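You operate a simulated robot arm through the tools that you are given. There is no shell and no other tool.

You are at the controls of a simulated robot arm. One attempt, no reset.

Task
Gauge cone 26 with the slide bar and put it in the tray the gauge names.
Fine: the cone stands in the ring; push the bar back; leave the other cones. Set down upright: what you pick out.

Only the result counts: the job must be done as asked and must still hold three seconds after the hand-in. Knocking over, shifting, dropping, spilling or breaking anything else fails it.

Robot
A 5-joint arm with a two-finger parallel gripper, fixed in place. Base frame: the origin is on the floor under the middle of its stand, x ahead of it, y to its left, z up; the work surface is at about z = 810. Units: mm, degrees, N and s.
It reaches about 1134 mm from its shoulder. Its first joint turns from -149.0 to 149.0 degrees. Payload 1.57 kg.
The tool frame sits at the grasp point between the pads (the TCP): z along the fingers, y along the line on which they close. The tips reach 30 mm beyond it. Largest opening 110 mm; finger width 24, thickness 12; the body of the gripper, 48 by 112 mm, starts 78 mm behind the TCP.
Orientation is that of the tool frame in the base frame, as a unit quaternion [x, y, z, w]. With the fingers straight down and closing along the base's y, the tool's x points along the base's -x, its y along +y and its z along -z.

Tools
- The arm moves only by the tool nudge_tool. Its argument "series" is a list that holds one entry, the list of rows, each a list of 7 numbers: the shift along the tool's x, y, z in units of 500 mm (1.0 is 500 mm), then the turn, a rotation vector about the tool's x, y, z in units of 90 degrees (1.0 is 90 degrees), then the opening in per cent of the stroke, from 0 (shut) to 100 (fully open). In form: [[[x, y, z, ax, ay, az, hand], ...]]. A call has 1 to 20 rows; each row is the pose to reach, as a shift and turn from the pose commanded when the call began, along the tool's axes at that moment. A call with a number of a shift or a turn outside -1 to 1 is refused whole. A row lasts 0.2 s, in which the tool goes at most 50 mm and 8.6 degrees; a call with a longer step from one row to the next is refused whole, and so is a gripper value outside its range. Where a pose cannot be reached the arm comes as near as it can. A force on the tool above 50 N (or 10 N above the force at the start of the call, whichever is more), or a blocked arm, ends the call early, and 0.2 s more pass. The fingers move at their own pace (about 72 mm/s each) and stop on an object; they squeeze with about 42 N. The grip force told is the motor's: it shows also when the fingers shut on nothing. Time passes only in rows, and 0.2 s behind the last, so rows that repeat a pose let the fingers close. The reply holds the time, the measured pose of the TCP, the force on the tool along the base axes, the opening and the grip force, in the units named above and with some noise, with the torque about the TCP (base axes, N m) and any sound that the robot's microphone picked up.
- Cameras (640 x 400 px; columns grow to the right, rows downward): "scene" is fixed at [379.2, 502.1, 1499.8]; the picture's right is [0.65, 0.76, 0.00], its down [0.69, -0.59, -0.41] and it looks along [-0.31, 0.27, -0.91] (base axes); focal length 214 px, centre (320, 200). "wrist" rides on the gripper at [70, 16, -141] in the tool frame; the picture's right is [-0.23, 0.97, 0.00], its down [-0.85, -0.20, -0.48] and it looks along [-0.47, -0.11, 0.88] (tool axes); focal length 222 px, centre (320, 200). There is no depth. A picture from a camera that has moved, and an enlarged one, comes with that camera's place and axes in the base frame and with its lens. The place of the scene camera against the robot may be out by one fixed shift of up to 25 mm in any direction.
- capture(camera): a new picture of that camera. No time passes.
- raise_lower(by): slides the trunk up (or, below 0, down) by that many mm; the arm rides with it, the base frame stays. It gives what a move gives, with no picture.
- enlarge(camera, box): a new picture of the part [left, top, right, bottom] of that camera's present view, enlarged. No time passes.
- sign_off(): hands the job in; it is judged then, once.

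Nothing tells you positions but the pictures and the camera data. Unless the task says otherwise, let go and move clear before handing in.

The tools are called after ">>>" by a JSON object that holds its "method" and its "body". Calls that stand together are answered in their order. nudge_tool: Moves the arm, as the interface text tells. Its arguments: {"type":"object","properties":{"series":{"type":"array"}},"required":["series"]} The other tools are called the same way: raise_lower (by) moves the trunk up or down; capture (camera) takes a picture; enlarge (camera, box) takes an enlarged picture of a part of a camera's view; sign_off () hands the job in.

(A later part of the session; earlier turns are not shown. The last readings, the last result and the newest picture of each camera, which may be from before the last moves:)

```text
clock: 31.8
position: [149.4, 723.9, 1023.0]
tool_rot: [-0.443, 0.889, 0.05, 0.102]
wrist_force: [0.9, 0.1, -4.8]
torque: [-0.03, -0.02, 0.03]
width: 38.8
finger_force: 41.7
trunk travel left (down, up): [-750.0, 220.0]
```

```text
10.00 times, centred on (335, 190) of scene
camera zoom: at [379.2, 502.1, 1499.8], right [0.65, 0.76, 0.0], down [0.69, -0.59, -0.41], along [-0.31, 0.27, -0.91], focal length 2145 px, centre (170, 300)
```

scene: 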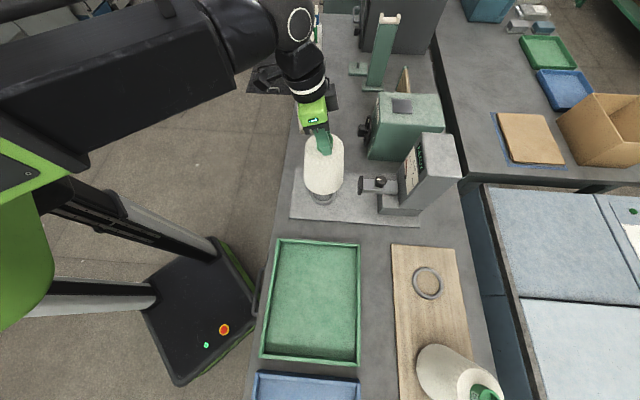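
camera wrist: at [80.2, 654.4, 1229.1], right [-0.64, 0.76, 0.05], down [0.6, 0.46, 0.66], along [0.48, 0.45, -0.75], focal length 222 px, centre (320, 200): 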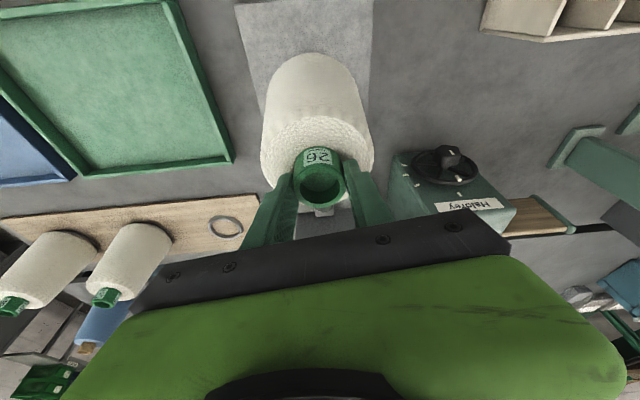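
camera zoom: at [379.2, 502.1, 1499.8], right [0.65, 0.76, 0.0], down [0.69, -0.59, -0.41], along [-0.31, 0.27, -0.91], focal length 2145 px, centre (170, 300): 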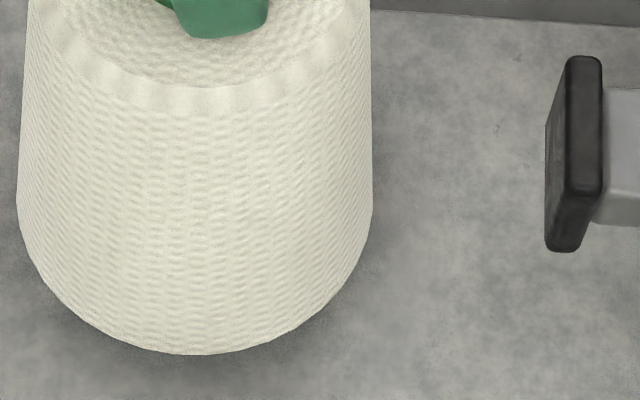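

The cone is just above the ring. I lower in small steps while watching the force to feel whether the foot enters the ring.

>>> {"method": "raise_lower", "body": {"by": -4}}

>>> {"method": "raise_lower", "body": {"by": -2}}

>>> {"method": "raise_lower", "body": {"by": -2}}

```text
clock: 32.3
position: [150.7, 723.6, 1018.2]
tool_rot: [-0.444, 0.889, 0.05, 0.101]
wrist_force: [0.1, 1.0, -5.0]
torque: [-0.02, 0.02, -0.02]
width: 38.5
finger_force: 42.1
trunk travel left (down, up): [-746.0, 224.0]
```

```text
clock: 32.8
position: [149.3, 723.7, 1016.4]
tool_rot: [-0.443, 0.889, 0.051, 0.101]
wrist_force: [-0.1, 0.2, -5.3]
torque: [-0.01, 0.01, -0.02]
width: 38.7
finger_force: 41.9
trunk travel left (down, up): [-744.0, 226.0]
```

```text
clock: 33.4
position: [149.5, 723.2, 1014.9]
tool_rot: [-0.443, 0.889, 0.051, 0.102]
wrist_force: [-0.1, -0.7, -4.0]
torque: [-0.04, -0.03, 0.03]
width: 38.5
finger_force: 42.2
trunk travel left (down, up): [-742.0, 228.0]
```

>>> {"method": "raise_lower", "body": {"by": -2}}

>>> {"method": "raise_lower", "body": {"by": -2}}

```text
clock: 33.9
position: [150.7, 723.4, 1013.0]
tool_rot: [-0.443, 0.889, 0.05, 0.102]
wrist_force: [0.5, -0.5, -4.3]
torque: [0.02, 0.0, 0.0]
width: 38.6
finger_force: 41.5
trunk travel left (down, up): [-740.0, 230.0]
```

```text
clock: 34.4
position: [150.4, 724.1, 1011.1]
tool_rot: [-0.443, 0.889, 0.05, 0.102]
wrist_force: [-1.0, 0.1, -4.7]
torque: [0.0, 0.01, 0.02]
width: 38.4
finger_force: 41.7
trunk travel left (down, up): [-738.0, 232.0]
```

>>> {"method": "raise_lower", "body": {"by": -2}}

>>> {"method": "raise_lower", "body": {"by": -2}}

```text
clock: 34.9
position: [150.4, 724.9, 1008.5]
tool_rot: [-0.443, 0.889, 0.05, 0.102]
wrist_force: [-0.7, 0.4, -4.7]
torque: [0.02, 0.0, 0.01]
width: 38.2
finger_force: 41.9
trunk travel left (down, up): [-736.0, 234.0]
```

```text
clock: 35.4
position: [150.0, 723.2, 1007.7]
tool_rot: [-0.443, 0.889, 0.051, 0.104]
wrist_force: [0.2, 4.7, 20.6]
torque: [0.32, 0.18, 0.05]
width: 38.4
finger_force: 42.1
trunk travel left (down, up): [-734.0, 236.0]
```

Contact came at the same height as on the board. I check whether the foot is in the ring or resting on its rim.

>>> {"method": "enlarge", "body": {"camera": "scene", "box": [305, 170, 365, 210]}}

>>> {"method": "capture", "body": {"camera": "wrist"}}

>>> {"method": "enlarge", "body": {"camera": "wrist", "box": [250, 20, 400, 140]}}

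>>> {"method": "enlarge", "body": {"camera": "scene", "box": [385, 240, 475, 300]}}

```text
10.00 times, centred on (335, 190) of scene
camera zoom: at [379.2, 502.1, 1499.8], right [0.65, 0.76, 0.0], down [0.69, -0.59, -0.41], along [-0.31, 0.27, -0.91], focal length 2145 px, centre (170, 300)
```

zoom: 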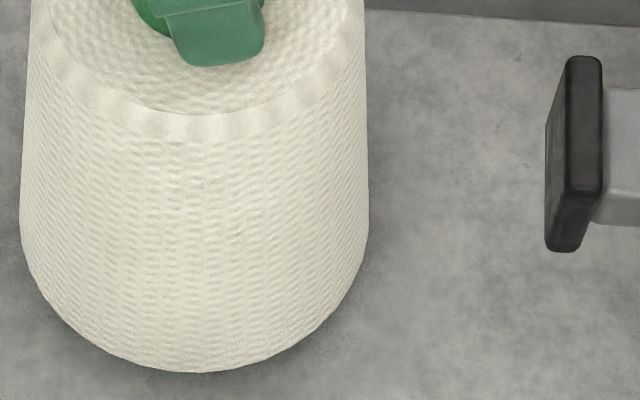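

```text
taken
camera wrist: at [77.2, 653.1, 1130.4], right [-0.65, 0.76, 0.05], down [0.59, 0.46, 0.66], along [0.48, 0.46, -0.75], focal length 222 px, centre (320, 200)
```

wrist: 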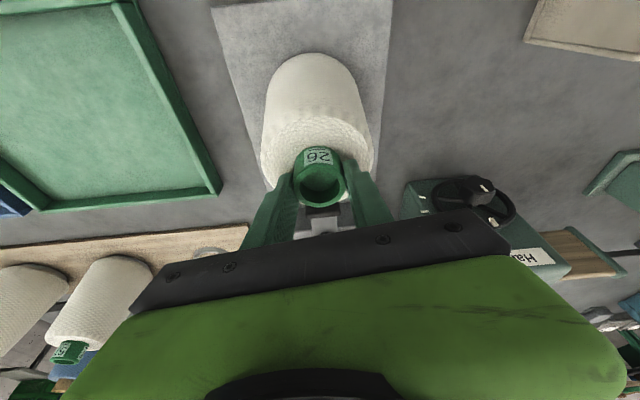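

```text
3.33 times, centred on (325, 80) of wrist
camera zoom: at [77.2, 653.1, 1130.4], right [-0.65, 0.76, 0.05], down [0.59, 0.46, 0.66], along [0.48, 0.46, -0.75], focal length 740 px, centre (303, 600)
```

zoom: 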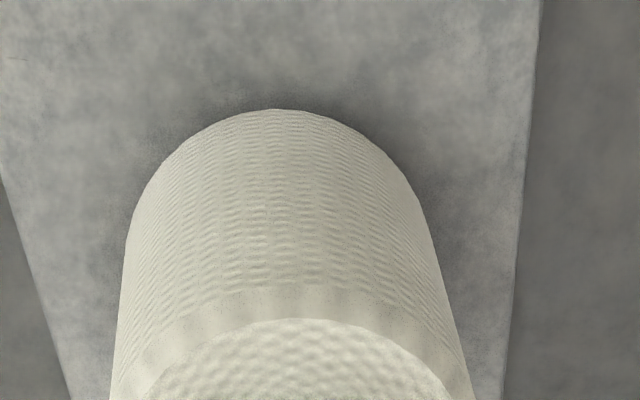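

```text
6.67 times, centred on (430, 270) of scene
camera zoom: at [379.2, 502.1, 1499.8], right [0.65, 0.76, 0.0], down [0.69, -0.59, -0.41], along [-0.31, 0.27, -0.91], focal length 1430 px, centre (-413, -267)
```

zoom: 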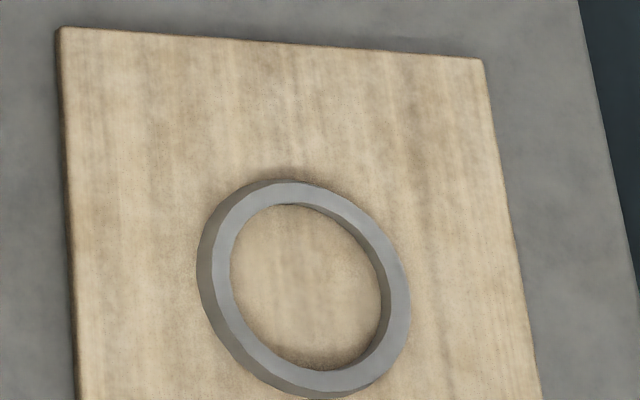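

>>> {"method": "enlarge", "body": {"camera": "scene", "box": [385, 240, 415, 260]}}

>>> {"method": "enlarge", "body": {"camera": "scene", "box": [285, 205, 315, 225]}}

>>> {"method": "enlarge", "body": {"camera": "scene", "box": [410, 260, 450, 305]}}

```text
16.00 times, centred on (400, 250) of scene
camera zoom: at [379.2, 502.1, 1499.8], right [0.65, 0.76, 0.0], down [0.69, -0.59, -0.41], along [-0.31, 0.27, -0.91], focal length 3432 px, centre (-960, -600)
```

zoom: 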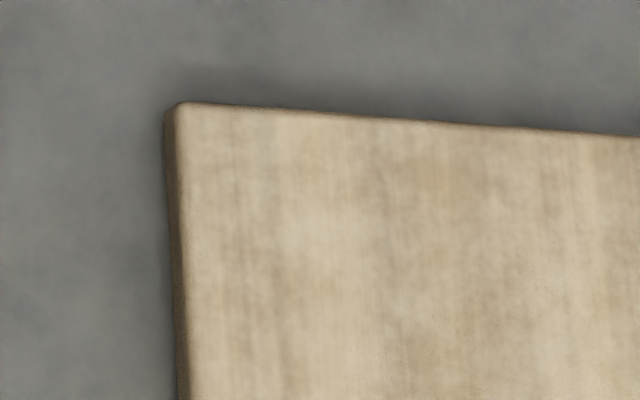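

```text
16.00 times, centred on (300, 215) of scene
camera zoom: at [379.2, 502.1, 1499.8], right [0.65, 0.76, 0.0], down [0.69, -0.59, -0.41], along [-0.31, 0.27, -0.91], focal length 3432 px, centre (640, -40)
```

zoom: 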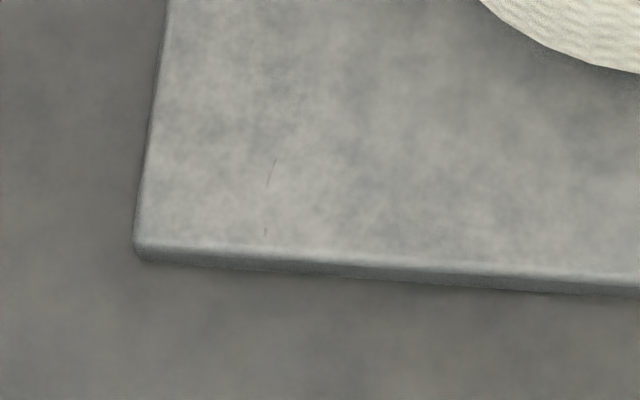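

```text
8.89 times, centred on (430, 282) of scene
camera zoom: at [379.2, 502.1, 1499.8], right [0.65, 0.76, 0.0], down [0.69, -0.59, -0.41], along [-0.31, 0.27, -0.91], focal length 1906 px, centre (-658, -533)
```

zoom: 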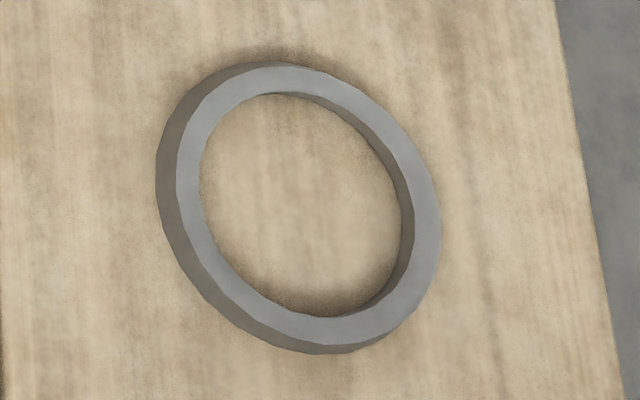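

Ring walls are ~17 mm tall and board and plate are nearly equal in height, so contact at the board's height means the foot is inside the gauge ring. I relieve the pressing force slightly.

>>> {"method": "raise_lower", "body": {"by": 1}}

```text
clock: 36.0
position: [150.7, 722.7, 1008.1]
tool_rot: [-0.444, 0.889, 0.051, 0.102]
wrist_force: [2.6, 3.6, 11.0]
torque: [0.64, -0.08, 0.02]
width: 38.5
finger_force: 41.7
trunk travel left (down, up): [-735.0, 235.0]
```

The ring wall pushes the foot toward +x,+y, so I shift about 1.5 mm that way and lift another millimetre to relax it.

>>> {"method": "raise_lower", "body": {"by": 1}}

>>> {"method": "nudge_tool", "body": {"series": [[[-0.0024, 0, 0.0006, 0, 0, 0, 0], [-0.0024, 0, 0.0006, 0, 0, 0, 0]]]}}

```text
clock: 36.5
position: [150.3, 722.4, 1008.4]
tool_rot: [-0.444, 0.889, 0.05, 0.1]
wrist_force: [-1.2, -0.2, -4.8]
torque: [0.04, 0.01, 0.0]
width: 38.4
finger_force: 41.7
trunk travel left (down, up): [-736.0, 234.0]
```

```text
clock: 37.1
position: [150.4, 724.7, 1008.7]
tool_rot: [-0.443, 0.889, 0.05, 0.102]
wrist_force: [-0.8, 0.2, -4.7]
torque: [0.01, 0.01, 0.0]
width: 38.5
finger_force: 41.9
trunk travel left (down, up): [-736.0, 234.0]
```

>>> {"method": "raise_lower", "body": {"by": -1}}

```text
clock: 37.6
position: [151.3, 723.4, 1007.4]
tool_rot: [-0.444, 0.889, 0.051, 0.103]
wrist_force: [0.6, 2.0, 5.4]
torque: [0.11, 0.09, 0.03]
width: 38.2
finger_force: 41.9
trunk travel left (down, up): [-735.0, 235.0]
```

The foot is seated with light contact. I release the cone gently.

>>> {"method": "nudge_tool", "body": {"series": [[[0, 0, 0, 0, 0, 0, 37], [0, 0, 0, 0, 0, 0, 42], [0, 0, 0, 0, 0, 0, 60], [0, 0, 0, 0, 0, 0, 80], [0, 0, 0, 0, 0, 0, 90]]]}}

>>> {"method": "capture", "body": {"camera": "wrist"}}

>>> {"method": "enlarge", "body": {"camera": "scene", "box": [280, 130, 400, 230]}}

```text
clock: 38.8
position: [149.7, 724.4, 1007.0]
tool_rot: [-0.443, 0.889, 0.051, 0.101]
wrist_force: [0.3, -1.0, -0.1]
torque: [0.02, 0.02, 0.02]
width: 99.0
finger_force: 0.1
trunk travel left (down, up): [-735.0, 235.0]
```

```text
taken
camera wrist: at [77.8, 654.7, 1130.3], right [-0.64, 0.76, 0.05], down [0.6, 0.46, 0.66], along [0.48, 0.46, -0.75], focal length 222 px, centre (320, 200)
```

wrist: 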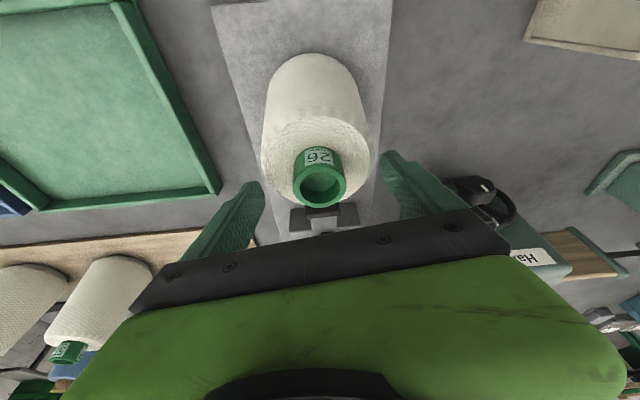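

```text
4.00 times, centred on (340, 180) of scene
camera zoom: at [379.2, 502.1, 1499.8], right [0.65, 0.76, 0.0], down [0.69, -0.59, -0.41], along [-0.31, 0.27, -0.91], focal length 858 px, centre (240, 280)
```

zoom: 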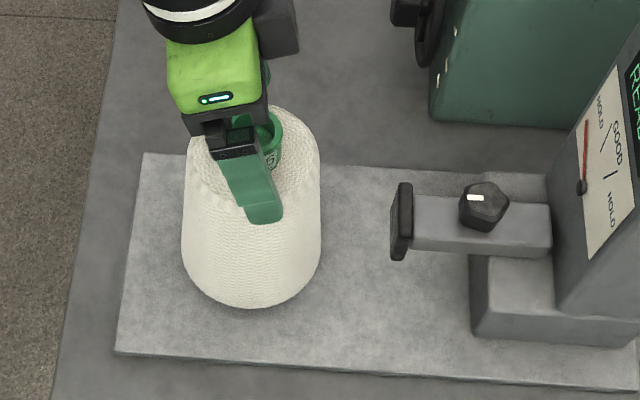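

Cone 26 stands upright in the ring. I raise the hand clear, straighten the tool, then move toward the bar's knob.

>>> {"method": "raise_lower", "body": {"by": 130}}

>>> {"method": "nudge_tool", "body": {"series": [[[0, 0, 0.004, 0, 0.0733, 0, 90], [0, 0, 0.012, 0, 0.1467, 0, 90], [0, 0, 0.012, 0, 0.1467, 0, 90]]]}}

>>> {"method": "capture", "body": {"camera": "wrist"}}

>>> {"method": "capture", "body": {"camera": "scene"}}

```text
clock: 40.4
position: [150.4, 724.0, 1138.2]
tool_rot: [-0.444, 0.889, 0.05, 0.101]
wrist_force: [0.0, -0.4, 0.0]
torque: [0.0, 0.0, 0.02]
width: 98.9
finger_force: 0.1
trunk travel left (down, up): [-865.0, 105.0]
```

```text
clock: 41.1
position: [150.6, 724.8, 1131.3]
tool_rot: [-0.446, 0.895, -0.001, -0.003]
wrist_force: [0.1, 0.3, 0.0]
torque: [0.0, 0.0, 0.01]
width: 99.0
finger_force: 0.0
trunk travel left (down, up): [-865.0, 105.0]
```

```text
taken
camera wrist: at [96.9, 680.2, 1273.9], right [-0.64, 0.77, 0.0], down [0.68, 0.56, 0.47], along [0.36, 0.3, -0.88], focal length 222 px, centre (320, 200)
```

wrist: 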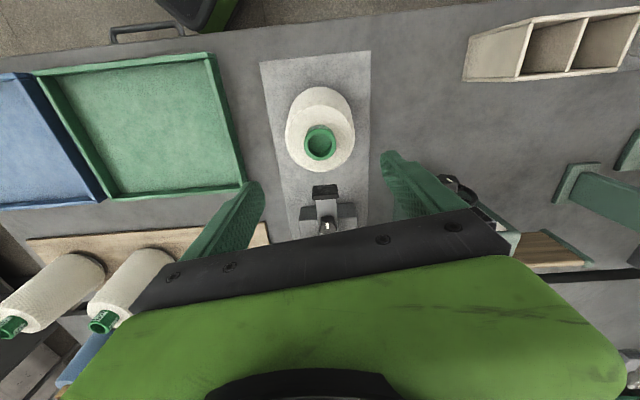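

```text
taken
```

scene: 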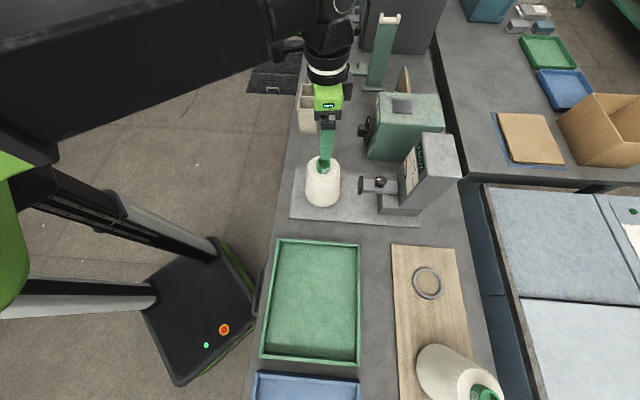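

>>> {"method": "nudge_tool", "body": {"series": [[[-0.0705, -0.0094, 0, 0, 0, 0.0315, 90], [-0.141, -0.0188, 0, 0, 0, 0.063, 90], [-0.2116, -0.0282, 0, 0, 0, 0.0944, 90], [-0.2116, -0.0282, 0, 0, 0, 0.0944, 90]]]}}

>>> {"method": "capture", "body": {"camera": "wrist"}}

>>> {"method": "enlarge", "body": {"camera": "wrist", "box": [240, 60, 420, 220]}}

```text
clock: 42.1
position: [226.3, 800.3, 1132.6]
tool_rot: [-0.379, 0.925, 0.0, -0.002]
wrist_force: [0.0, -0.7, 0.6]
torque: [0.01, -0.01, -0.02]
width: 98.8
finger_force: 0.0
trunk travel left (down, up): [-865.0, 105.0]
```

```text
taken
camera wrist: at [165.5, 763.9, 1274.0], right [-0.52, 0.85, 0.0], down [0.75, 0.46, 0.48], along [0.41, 0.25, -0.88], focal length 222 px, centre (320, 200)
```

wrist: 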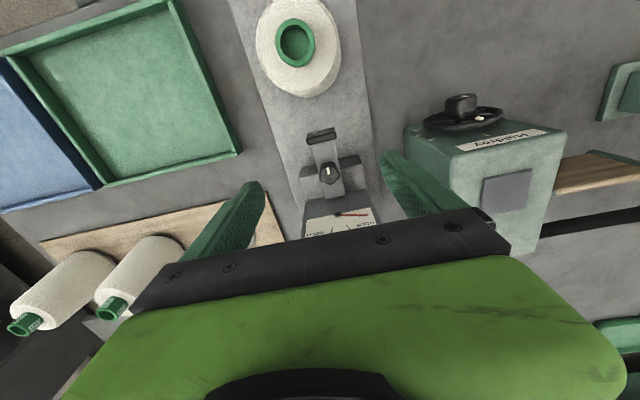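

```text
2.50 times, centred on (330, 140) of wrist
camera zoom: at [165.5, 763.9, 1274.0], right [-0.52, 0.85, 0.0], down [0.75, 0.46, 0.48], along [0.41, 0.25, -0.88], focal length 555 px, centre (295, 350)
```

zoom: 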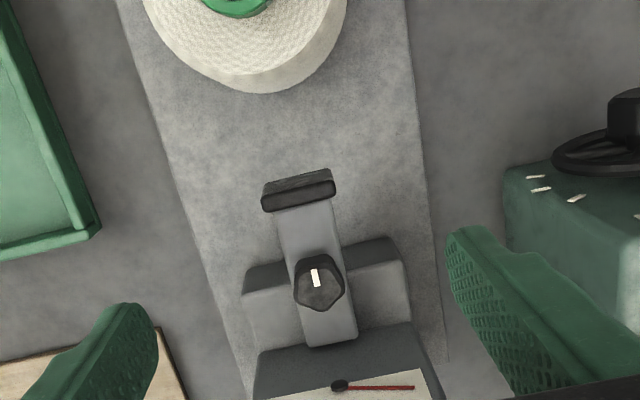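

The knob sits at about (278, 852, 924), in line with the tool. I move over it, well above the column, then lower partway and check.

>>> {"method": "nudge_tool", "body": {"series": [[[-0.048, 0, 0, 0, 0, 0, 75], [-0.096, 0, 0, 0, 0, 0, 75], [-0.144, 0, 0, 0, 0, 0, 75], [-0.144, 0, 0, 0, 0, 0, 75]]]}}

>>> {"method": "raise_lower", "body": {"by": -120}}

>>> {"method": "capture", "body": {"camera": "wrist"}}

>>> {"method": "capture", "body": {"camera": "scene"}}

```text
clock: 43.1
position: [277.6, 852.9, 1131.9]
tool_rot: [-0.378, 0.926, 0.0, -0.002]
wrist_force: [-0.4, -0.7, -0.1]
torque: [-0.02, -0.01, -0.02]
width: 82.6
finger_force: 0.1
trunk travel left (down, up): [-865.0, 105.0]
```

```text
clock: 44.6
position: [278.3, 851.4, 1011.4]
tool_rot: [-0.379, 0.925, -0.001, -0.001]
wrist_force: [1.4, 0.0, -0.4]
torque: [0.03, 0.02, 0.02]
width: 82.2
finger_force: 0.1
trunk travel left (down, up): [-745.0, 225.0]
```

```text
taken
camera wrist: at [217.7, 814.9, 1153.9], right [-0.52, 0.85, 0.0], down [0.75, 0.46, 0.48], along [0.41, 0.25, -0.88], focal length 222 px, centre (320, 200)
```

wrist: 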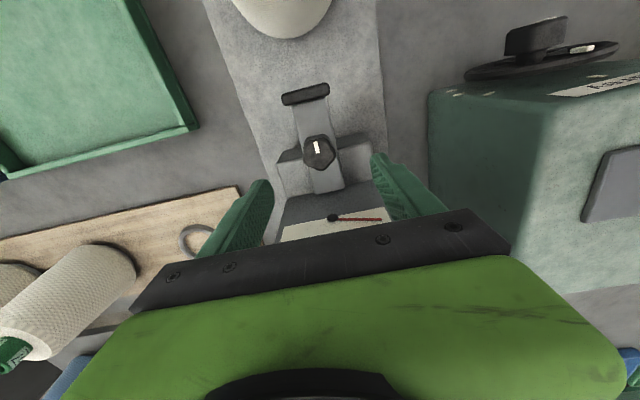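

```text
taken
```

scene: 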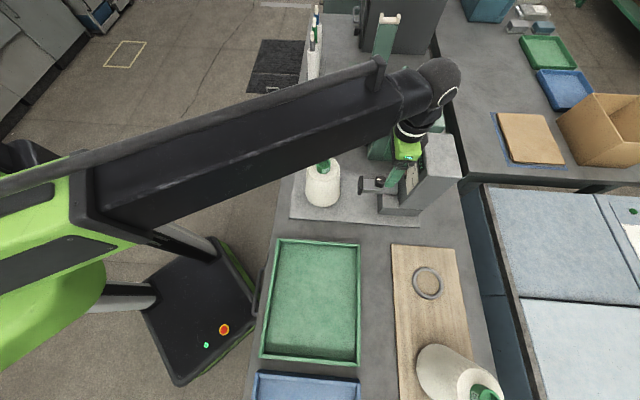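

>>> {"method": "enlarge", "body": {"camera": "scene", "box": [340, 120, 480, 220]}}

>>> {"method": "enlarge", "body": {"camera": "wrist", "box": [240, 70, 400, 240]}}

```text
4.00 times, centred on (410, 170) of scene
camera zoom: at [379.2, 502.1, 1499.8], right [0.65, 0.76, 0.0], down [0.69, -0.59, -0.41], along [-0.31, 0.27, -0.91], focal length 858 px, centre (-40, 320)
```

zoom: 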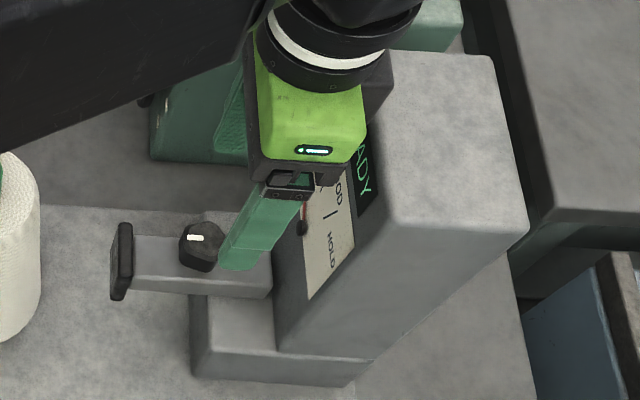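

```text
2.35 times, centred on (320, 155) of wrist
camera zoom: at [217.7, 814.9, 1153.9], right [-0.52, 0.85, 0.0], down [0.75, 0.46, 0.48], along [0.41, 0.25, -0.88], focal length 523 px, centre (320, 306)
```

zoom: 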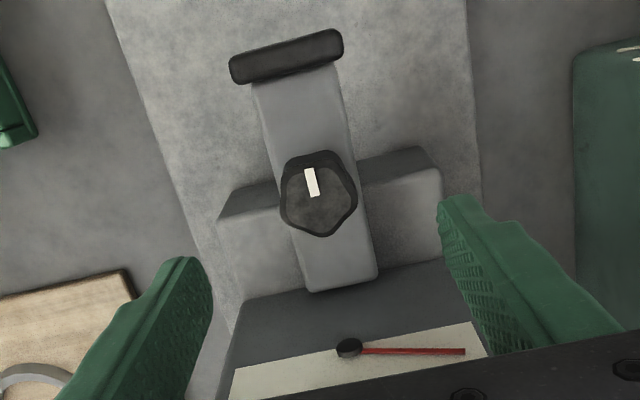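

>>> {"method": "nudge_tool", "body": {"series": [[[0.006, 0, 0, 0, 0, 0, 75], [0.006, 0, 0, 0, 0, 0, 75]]]}}

>>> {"method": "raise_lower", "body": {"by": -60}}

>>> {"method": "enlarge", "body": {"camera": "wrist", "box": [240, 90, 400, 260]}}

>>> {"method": "enlarge", "body": {"camera": "scene", "box": [340, 120, 480, 220]}}

```text
clock: 45.2
position: [275.1, 849.2, 1012.7]
tool_rot: [-0.378, 0.926, 0.0, -0.002]
wrist_force: [0.6, 0.4, 0.2]
torque: [0.0, 0.03, 0.01]
width: 82.6
finger_force: 0.1
trunk travel left (down, up): [-745.0, 225.0]
```

```text
clock: 46.2
position: [275.8, 849.6, 952.1]
tool_rot: [-0.378, 0.926, -0.001, -0.001]
wrist_force: [-0.2, -0.2, 0.6]
torque: [-0.02, 0.01, 0.04]
width: 82.5
finger_force: 0.1
trunk travel left (down, up): [-685.0, 285.0]
```

```text
2.35 times, centred on (320, 175) of wrist
camera zoom: at [215.7, 812.8, 1093.9], right [-0.52, 0.85, 0.0], down [0.75, 0.46, 0.48], along [0.41, 0.25, -0.88], focal length 523 px, centre (320, 259)
```

zoom: 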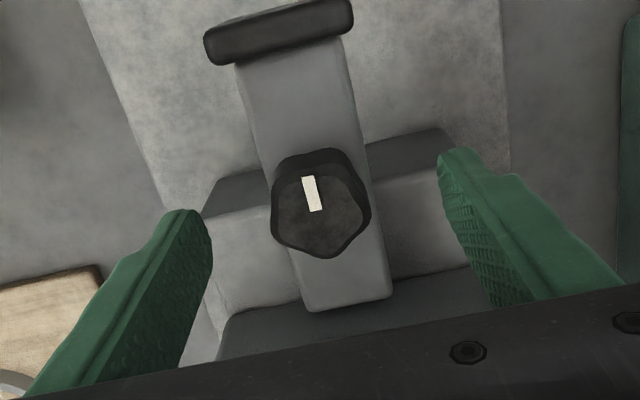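

```text
4.00 times, centred on (410, 170) of scene
camera zoom: at [379.2, 502.1, 1499.8], right [0.65, 0.76, 0.0], down [0.69, -0.59, -0.41], along [-0.31, 0.27, -0.91], focal length 858 px, centre (-40, 320)
```

zoom: 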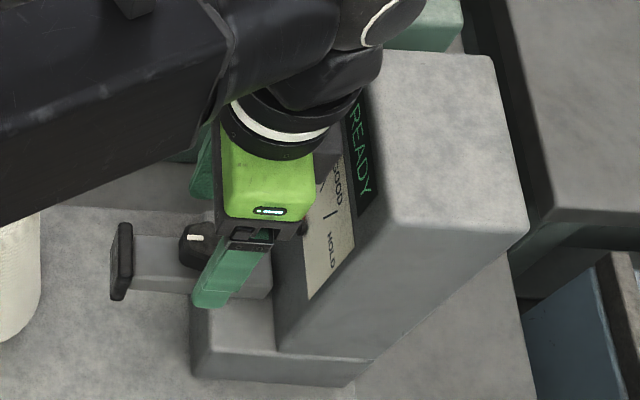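

>>> {"method": "raise_lower", "body": {"by": -15}}

>>> {"method": "nudge_tool", "body": {"series": [[[0, 0, 0, 0, 0, 0, 50], [0, 0, 0, 0, 0, 0, 40], [0, 0, 0, 0, 0, 0, 35], [0, 0, 0, 0, 0, 0, 32], [0, 0, 0, 0, 0, 0, 30]]]}}

>>> {"method": "enlarge", "body": {"camera": "wrist", "box": [240, 90, 400, 260]}}

```text
clock: 46.9
position: [275.8, 849.7, 937.7]
tool_rot: [-0.379, 0.925, 0.0, -0.002]
wrist_force: [-0.4, -0.4, 0.2]
torque: [-0.03, 0.0, 0.01]
width: 82.4
finger_force: 0.2
trunk travel left (down, up): [-670.0, 300.0]
```

```text
clock: 48.1
position: [276.1, 849.8, 937.0]
tool_rot: [-0.378, 0.926, 0.001, -0.001]
wrist_force: [1.1, -1.5, -0.1]
torque: [0.01, -0.03, 0.0]
width: 34.2
finger_force: 0.3
trunk travel left (down, up): [-670.0, 300.0]
```

```text
2.35 times, centred on (320, 175) of wrist
camera zoom: at [215.9, 812.8, 1078.8], right [-0.52, 0.85, 0.0], down [0.75, 0.46, 0.48], along [0.41, 0.25, -0.88], focal length 523 px, centre (320, 259)
```

zoom: 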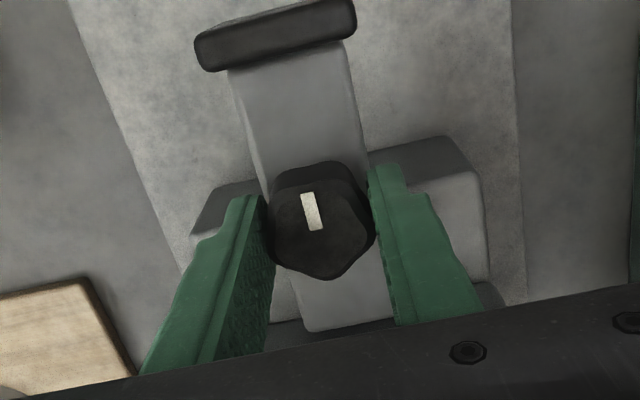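

>>> {"method": "nudge_tool", "body": {"series": [[[0, 0, 0, 0, 0, 0, 28], [0, 0, 0, 0, 0, 0, 25], [0, 0, 0, 0, 0, 0, 15], [0, 0, 0, 0, 0, 0, 0], [0, 0, 0, 0, 0, 0, 0]]]}}

>>> {"method": "enlarge", "body": {"camera": "wrist", "box": [240, 90, 400, 260]}}

```text
clock: 49.3
position: [277.1, 850.3, 936.7]
tool_rot: [-0.379, 0.926, 0.0, -0.002]
wrist_force: [1.8, -5.0, -2.3]
torque: [0.02, -0.06, -0.01]
width: 33.7
finger_force: 41.5
trunk travel left (down, up): [-670.0, 300.0]
```

```text
2.35 times, centred on (320, 175) of wrist
camera zoom: at [216.1, 812.6, 1078.8], right [-0.52, 0.85, 0.0], down [0.75, 0.46, 0.48], along [0.41, 0.25, -0.88], focal length 523 px, centre (320, 259)
```

zoom: 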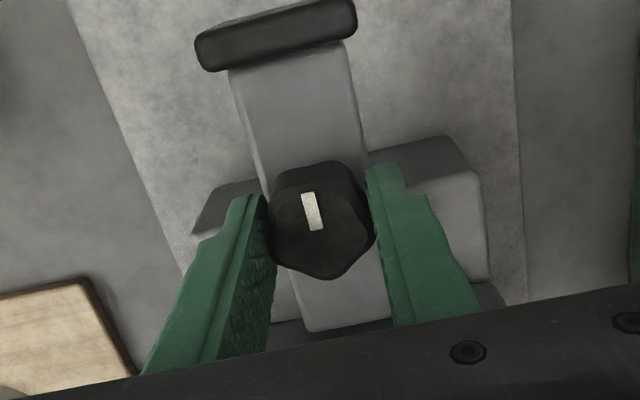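

Knob gripped. I slide the bar toward the cone gently, watching force.

>>> {"method": "nudge_tool", "body": {"series": [[[0.008, 0, 0, 0, 0, 0, 0], [0.016, 0, 0, 0, 0, 0, 0], [0.024, 0, 0, 0, 0, 0, 0], [0.032, 0, 0, 0, 0, 0, 0], [0.04, 0, 0, 0, 0, 0, 0]]]}}

>>> {"method": "capture", "body": {"camera": "wrist"}}

>>> {"method": "enlarge", "body": {"camera": "scene", "box": [340, 120, 480, 220]}}

```text
clock: 50.5
position: [263.3, 834.0, 936.8]
tool_rot: [-0.379, 0.925, 0.0, -0.002]
wrist_force: [3.5, -3.5, -0.7]
torque: [0.06, -0.15, -0.12]
width: 33.1
finger_force: 41.2
trunk travel left (down, up): [-670.0, 300.0]
```

```text
taken
camera wrist: at [202.0, 798.4, 1078.8], right [-0.52, 0.85, 0.0], down [0.75, 0.46, 0.48], along [0.41, 0.25, -0.88], focal length 222 px, centre (320, 200)
```

wrist: 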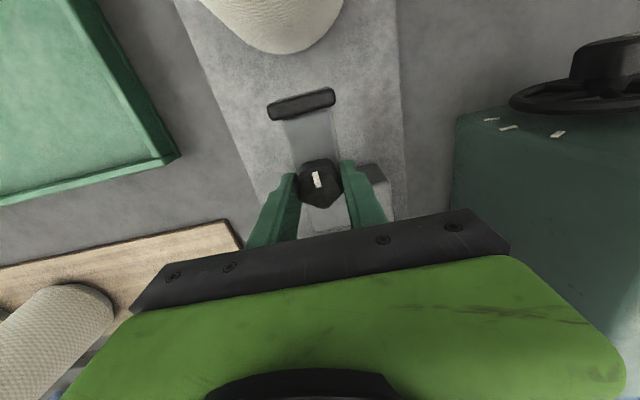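

```text
4.00 times, centred on (410, 170) of scene
camera zoom: at [379.2, 502.1, 1499.8], right [0.65, 0.76, 0.0], down [0.69, -0.59, -0.41], along [-0.31, 0.27, -0.91], focal length 858 px, centre (-40, 320)
```

zoom: 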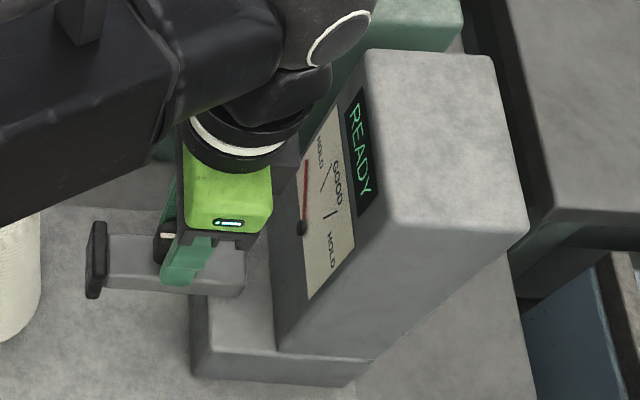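

>>> {"method": "nudge_tool", "body": {"series": [[[0.008, 0, 0, 0, 0, 0, 0], [0.016, 0, 0, 0, 0, 0, 0], [0.024, 0, 0, 0, 0, 0, 0], [0.032, 0, 0, 0, 0, 0, 0], [0.04, 0, 0, 0, 0, 0, 0]]]}}

>>> {"method": "capture", "body": {"camera": "wrist"}}

>>> {"method": "enlarge", "body": {"camera": "scene", "box": [310, 120, 450, 220]}}

```text
clock: 51.7
position: [249.2, 820.6, 936.9]
tool_rot: [-0.379, 0.925, -0.001, -0.002]
wrist_force: [6.6, -5.8, -3.3]
torque: [0.14, -0.38, 0.08]
width: 33.4
finger_force: 41.5
trunk travel left (down, up): [-670.0, 300.0]
```

```text
taken
camera wrist: at [187.5, 784.1, 1078.8], right [-0.52, 0.85, 0.0], down [0.75, 0.46, 0.48], along [0.41, 0.25, -0.88], focal length 222 px, centre (320, 200)
```

wrist: 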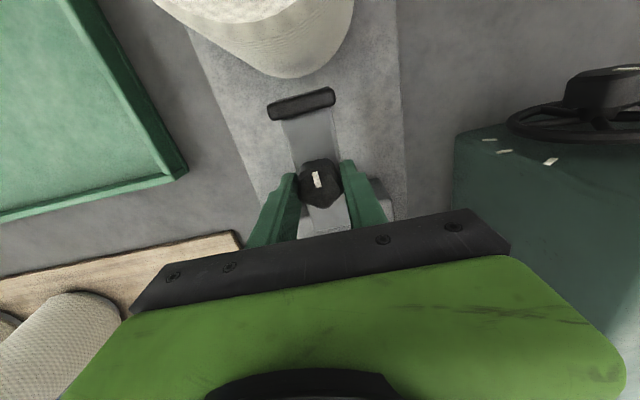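

```text
4.00 times, centred on (380, 170) of scene
camera zoom: at [379.2, 502.1, 1499.8], right [0.65, 0.76, 0.0], down [0.69, -0.59, -0.41], along [-0.31, 0.27, -0.91], focal length 858 px, centre (80, 320)
```

zoom: 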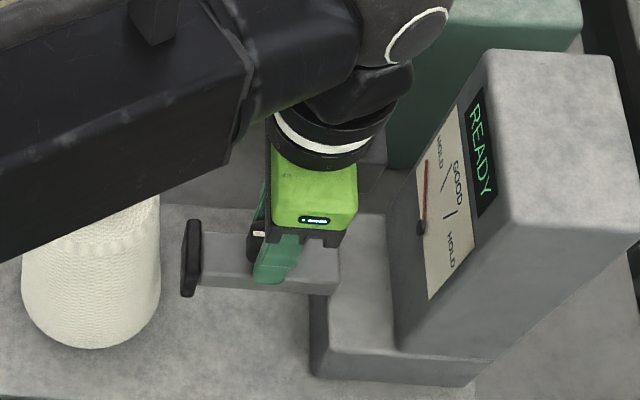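

>>> {"method": "nudge_tool", "body": {"series": [[[0.004, -0.001, 0, 0, 0, 0, 0], [0.008, -0.0015, 0, 0, 0, 0, 0], [0.012, -0.002, 0, 0, 0, 0, 0], [0.016, -0.002, 0, 0, 0, 0, 0]]]}}

>>> {"method": "enlarge", "body": {"camera": "wrist", "box": [200, 40, 440, 220]}}

>>> {"method": "enlarge", "body": {"camera": "scene", "box": [310, 120, 450, 220]}}

```text
clock: 52.7
position: [243.1, 815.2, 937.2]
tool_rot: [-0.379, 0.926, 0.0, -0.002]
wrist_force: [-1.3, 0.8, 1.0]
torque: [-0.02, 0.15, -0.08]
width: 33.2
finger_force: 41.4
trunk travel left (down, up): [-670.0, 300.0]
```

```text
2.22 times, centred on (320, 130) of wrist
camera zoom: at [182.0, 778.2, 1078.9], right [-0.52, 0.85, 0.0], down [0.75, 0.46, 0.48], along [0.41, 0.25, -0.88], focal length 494 px, centre (320, 356)
```

zoom: 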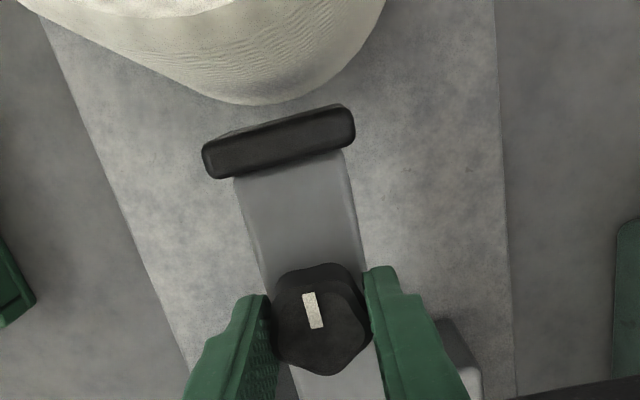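

```text
4.00 times, centred on (380, 170) of scene
camera zoom: at [379.2, 502.1, 1499.8], right [0.65, 0.76, 0.0], down [0.69, -0.59, -0.41], along [-0.31, 0.27, -0.91], focal length 858 px, centre (80, 320)
```

zoom: 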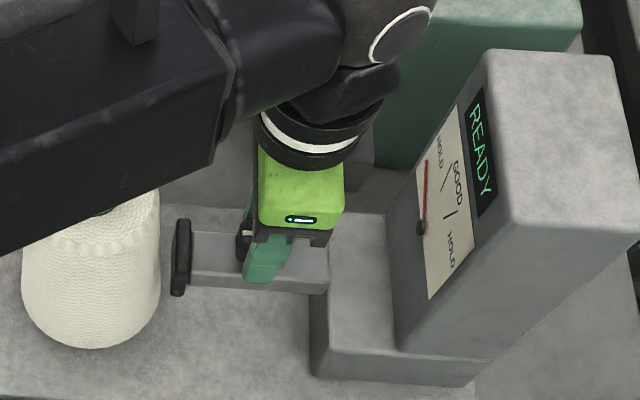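

>>> {"method": "nudge_tool", "body": {"series": [[[0.002, 0, 0, 0, 0, 0, 0], [0.004, 0, 0, 0, 0, 0, 0], [0.006, 0, 0, 0, 0, 0, 0], [0.008, 0, 0, 0, 0, 0, 0], [0.01, 0, 0, 0, 0, 0, 0]]]}}

>>> {"method": "enlarge", "body": {"camera": "wrist", "box": [200, 20, 440, 200]}}

>>> {"method": "enlarge", "body": {"camera": "scene", "box": [310, 120, 450, 220]}}

```text
clock: 53.9
position: [239.0, 812.4, 937.0]
tool_rot: [-0.379, 0.926, -0.001, -0.002]
wrist_force: [0.1, 0.3, 1.4]
torque: [-0.08, 0.03, -0.1]
width: 33.3
finger_force: 40.8
trunk travel left (down, up): [-670.0, 300.0]
```

```text
2.22 times, centred on (320, 110) of wrist
camera zoom: at [178.2, 774.8, 1078.8], right [-0.52, 0.85, 0.0], down [0.75, 0.46, 0.48], along [0.41, 0.25, -0.88], focal length 494 px, centre (320, 400)
```

zoom: 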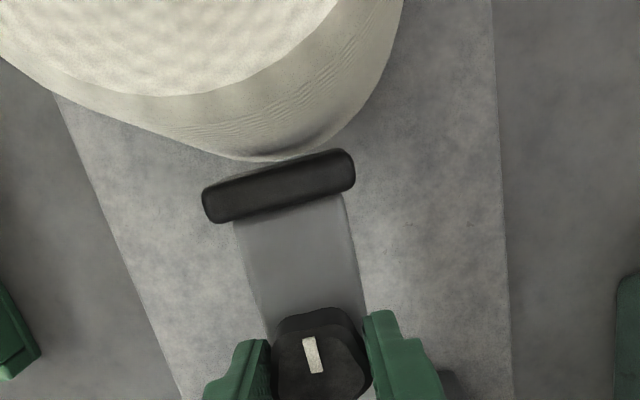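

```text
4.00 times, centred on (380, 170) of scene
camera zoom: at [379.2, 502.1, 1499.8], right [0.65, 0.76, 0.0], down [0.69, -0.59, -0.41], along [-0.31, 0.27, -0.91], focal length 858 px, centre (80, 320)
```

zoom: 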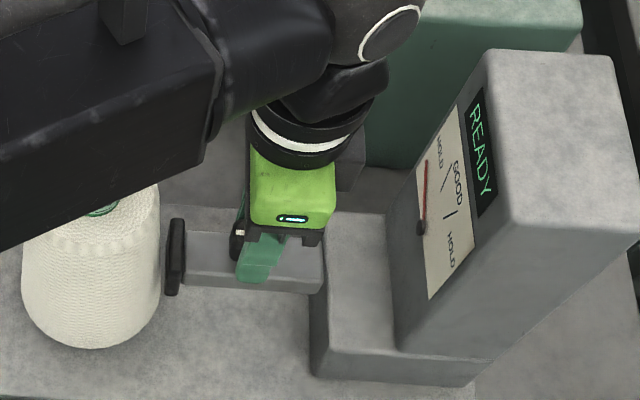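

>>> {"method": "nudge_tool", "body": {"series": [[[0.002, 0, 0, 0, 0, 0, 0], [0.004, 0, 0, 0, 0, 0, 0], [0.006, 0, 0, 0, 0, 0, 0]]]}}

>>> {"method": "enlarge", "body": {"camera": "wrist", "box": [200, 20, 440, 200]}}

>>> {"method": "enlarge", "body": {"camera": "scene", "box": [310, 120, 450, 220]}}

```text
clock: 54.7
position: [236.9, 810.0, 937.0]
tool_rot: [-0.379, 0.925, 0.0, -0.002]
wrist_force: [0.2, 0.3, 0.8]
torque: [0.12, 0.0, 0.03]
width: 33.4
finger_force: 41.7
trunk travel left (down, up): [-670.0, 300.0]
```

```text
2.22 times, centred on (320, 110) of wrist
camera zoom: at [176.4, 772.9, 1078.8], right [-0.52, 0.85, 0.0], down [0.75, 0.46, 0.48], along [0.41, 0.25, -0.88], focal length 494 px, centre (320, 400)
```

zoom: 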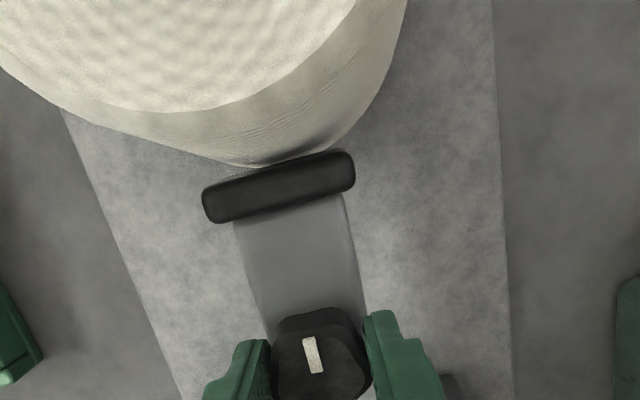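

```text
4.00 times, centred on (380, 170) of scene
camera zoom: at [379.2, 502.1, 1499.8], right [0.65, 0.76, 0.0], down [0.69, -0.59, -0.41], along [-0.31, 0.27, -0.91], focal length 858 px, centre (80, 320)
```

zoom: 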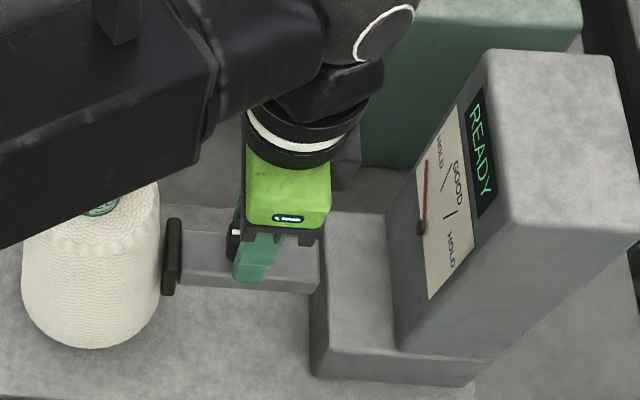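

>>> {"method": "nudge_tool", "body": {"series": [[[0.002, 0, 0, 0, 0, 0, 0], [0.004, 0, 0, 0, 0, 0, 0]]]}}

>>> {"method": "enlarge", "body": {"camera": "scene", "box": [310, 120, 450, 220]}}

>>> {"method": "enlarge", "body": {"camera": "wrist", "box": [250, 60, 390, 160]}}

```text
clock: 55.3
position: [236.2, 809.7, 936.9]
tool_rot: [-0.378, 0.926, -0.001, -0.002]
wrist_force: [3.0, -1.4, -0.9]
torque: [0.16, -0.14, 0.03]
width: 33.5
finger_force: 41.5
trunk travel left (down, up): [-670.0, 300.0]
```

```text
4.00 times, centred on (380, 170) of scene
camera zoom: at [379.2, 502.1, 1499.8], right [0.65, 0.76, 0.0], down [0.69, -0.59, -0.41], along [-0.31, 0.27, -0.91], focal length 858 px, centre (80, 320)
```

zoom: 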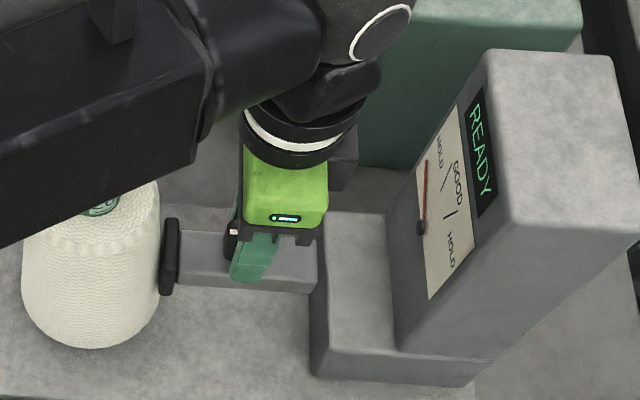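

```text
4.00 times, centred on (320, 110) of wrist
camera zoom: at [175.1, 771.7, 1078.8], right [-0.52, 0.85, 0.0], down [0.75, 0.46, 0.48], along [0.41, 0.25, -0.88], focal length 888 px, centre (320, 560)
```

zoom: 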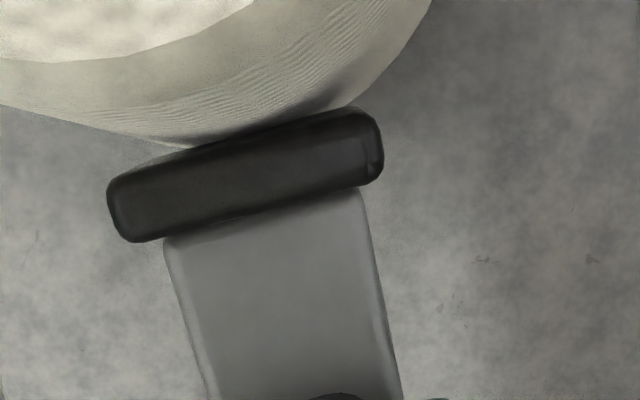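

>>> {"method": "nudge_tool", "body": {"series": [[[0.002, 0, 0, 0, 0, 0, 0], [0.004, 0, 0, 0, 0, 0, 0]]]}}

>>> {"method": "enlarge", "body": {"camera": "scene", "box": [310, 120, 450, 220]}}

>>> {"method": "enlarge", "body": {"camera": "wrist", "box": [250, 60, 390, 160]}}

```text
clock: 55.9
position: [234.5, 806.5, 937.3]
tool_rot: [-0.379, 0.926, -0.001, -0.001]
wrist_force: [-0.1, 2.3, 2.0]
torque: [-0.09, -0.05, -0.11]
width: 33.4
finger_force: 41.6
trunk travel left (down, up): [-670.0, 300.0]
```

```text
4.00 times, centred on (380, 170) of scene
camera zoom: at [379.2, 502.1, 1499.8], right [0.65, 0.76, 0.0], down [0.69, -0.59, -0.41], along [-0.31, 0.27, -0.91], focal length 858 px, centre (80, 320)
```

zoom: 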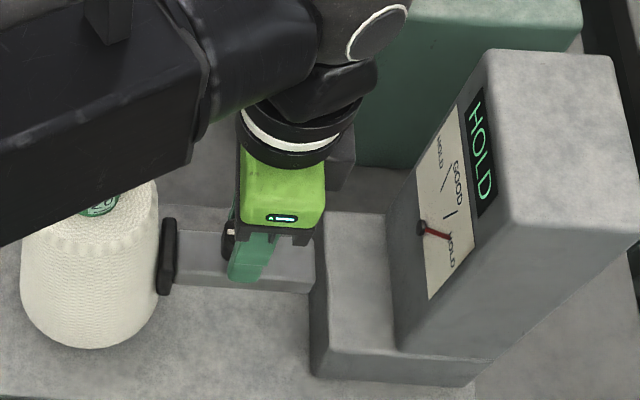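

```text
4.00 times, centred on (320, 110) of wrist
camera zoom: at [173.9, 770.3, 1078.8], right [-0.52, 0.85, 0.0], down [0.75, 0.46, 0.48], along [0.41, 0.25, -0.88], focal length 888 px, centre (320, 560)
```

zoom: 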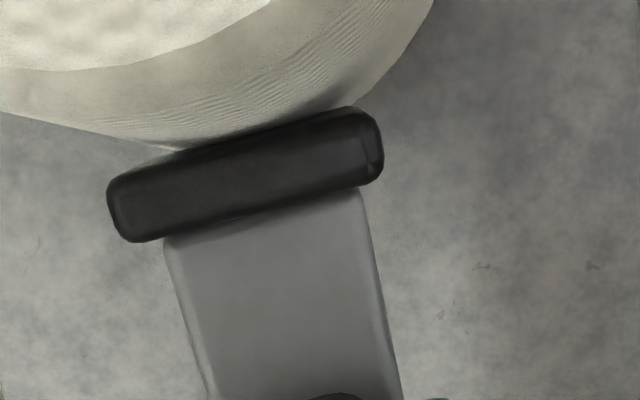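

The gauge now shows HOLD with the needle in a HOLD zone. I zoom in to confirm the reading.

>>> {"method": "enlarge", "body": {"camera": "scene", "box": [400, 135, 440, 205]}}

>>> {"method": "nudge_tool", "body": {"series": [[[0.001, 0, 0, 0, 0, 0, 0], [0.002, 0, 0, 0, 0, 0, 0]]]}}

>>> {"method": "enlarge", "body": {"camera": "scene", "box": [400, 135, 440, 205]}}

```text
5.71 times, centred on (420, 170) of scene
camera zoom: at [379.2, 502.1, 1499.8], right [0.65, 0.76, 0.0], down [0.69, -0.59, -0.41], along [-0.31, 0.27, -0.91], focal length 1226 px, centre (-251, 371)
```

zoom: 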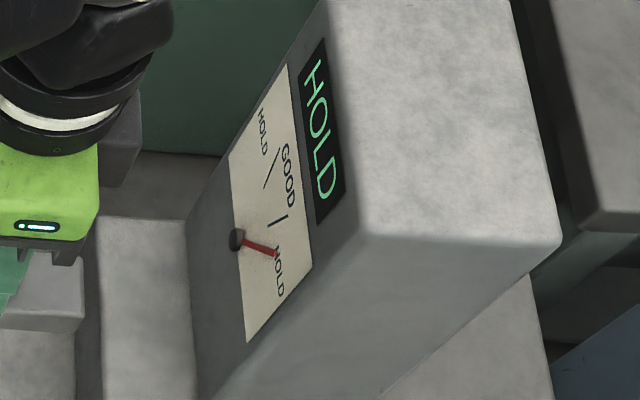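

```text
clock: 56.5
position: [233.8, 806.5, 937.0]
tool_rot: [-0.379, 0.925, -0.001, -0.002]
wrist_force: [1.8, 1.0, 2.2]
torque: [0.17, 0.14, 0.02]
width: 33.4
finger_force: 40.8
trunk travel left (down, up): [-670.0, 300.0]
```

```text
5.71 times, centred on (420, 170) of scene
camera zoom: at [379.2, 502.1, 1499.8], right [0.65, 0.76, 0.0], down [0.69, -0.59, -0.41], along [-0.31, 0.27, -0.91], focal length 1226 px, centre (-251, 371)
```

zoom: 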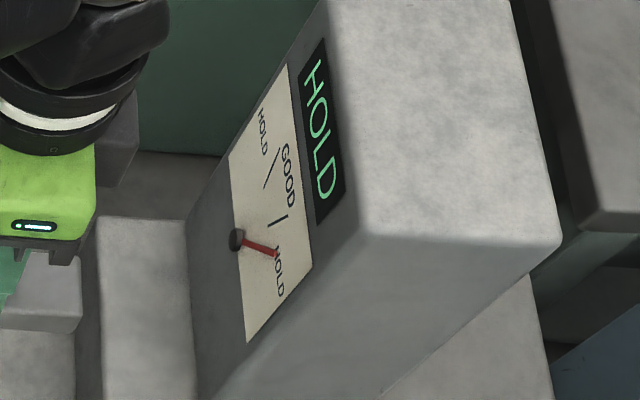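

The reading is firmly HOLD. Now I push the bar back to its home position before letting go of the knob.

>>> {"method": "nudge_tool", "body": {"series": [[[-0.004, 0, 0, 0, 0, 0, 0], [-0.012, 0, 0, 0, 0, 0, 0], [-0.024, 0.0005, 0, 0, 0, 0, 0], [-0.036, 0.001, 0, 0, 0, 0, 0], [-0.048, 0.0015, 0, 0, 0, 0, 0], [-0.06, 0.002, 0, 0, 0, 0, 0], [-0.072, 0.002, 0, 0, 0, 0, 0], [-0.084, 0.002, 0, 0, 0, 0, 0], [-0.096, 0.002, 0, 0, 0, 0, 0], [-0.108, 0.002, 0, 0, 0, 0, 0], [-0.116, 0.002, 0, 0, 0, 0, 0]]]}}

>>> {"method": "enlarge", "body": {"camera": "scene", "box": [310, 120, 450, 220]}}

```text
clock: 58.9
position: [274.3, 848.6, 936.5]
tool_rot: [-0.378, 0.926, -0.002, -0.002]
wrist_force: [8.8, -8.1, -3.7]
torque: [-0.25, -0.11, -0.16]
width: 33.4
finger_force: 41.5
trunk travel left (down, up): [-670.0, 300.0]
```

```text
4.00 times, centred on (380, 170) of scene
camera zoom: at [379.2, 502.1, 1499.8], right [0.65, 0.76, 0.0], down [0.69, -0.59, -0.41], along [-0.31, 0.27, -0.91], focal length 858 px, centre (80, 320)
```

zoom: 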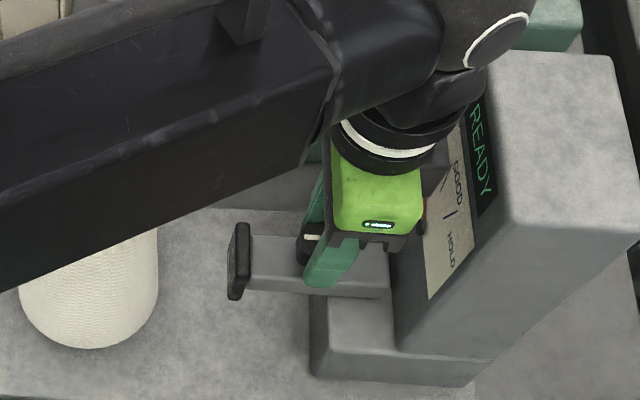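

>>> {"method": "nudge_tool", "body": {"series": [[[-0.002, -0.0008, 0, 0, 0, 0, 0], [-0.004, -0.0015, 0, 0, 0, 0, 0], [-0.006, -0.0015, 0, 0, 0, 0, 0], [-0.008, -0.0015, 0, 0, 0, 0, 0]]]}}

>>> {"method": "enlarge", "body": {"camera": "scene", "box": [310, 120, 450, 220]}}

>>> {"method": "enlarge", "body": {"camera": "wrist", "box": [240, 90, 400, 260]}}

```text
clock: 59.9
position: [275.8, 850.4, 936.2]
tool_rot: [-0.38, 0.925, -0.001, -0.002]
wrist_force: [-3.5, -12.1, -8.7]
torque: [0.57, -0.62, 0.06]
width: 33.5
finger_force: 41.2
trunk travel left (down, up): [-670.0, 300.0]
```

```text
4.00 times, centred on (380, 170) of scene
camera zoom: at [379.2, 502.1, 1499.8], right [0.65, 0.76, 0.0], down [0.69, -0.59, -0.41], along [-0.31, 0.27, -0.91], focal length 858 px, centre (80, 320)
```

zoom: 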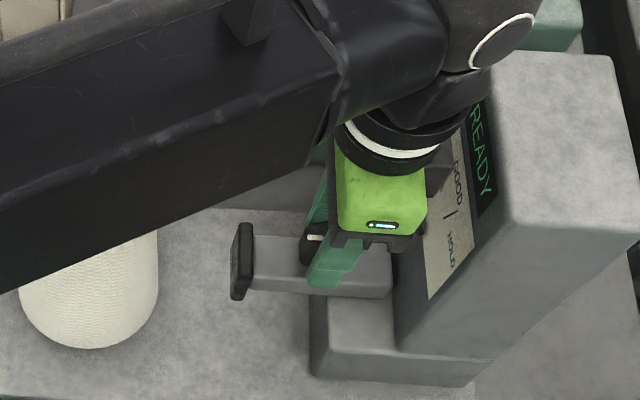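

```text
2.35 times, centred on (320, 175) of wrist
camera zoom: at [216.4, 812.8, 1078.9], right [-0.52, 0.85, 0.0], down [0.75, 0.46, 0.47], along [0.41, 0.25, -0.88], focal length 523 px, centre (320, 259)
```

zoom: 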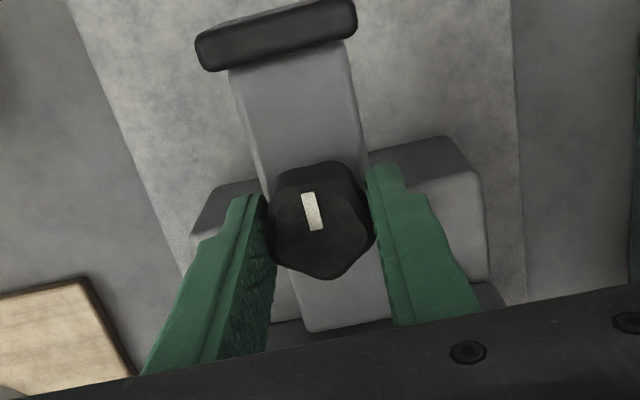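

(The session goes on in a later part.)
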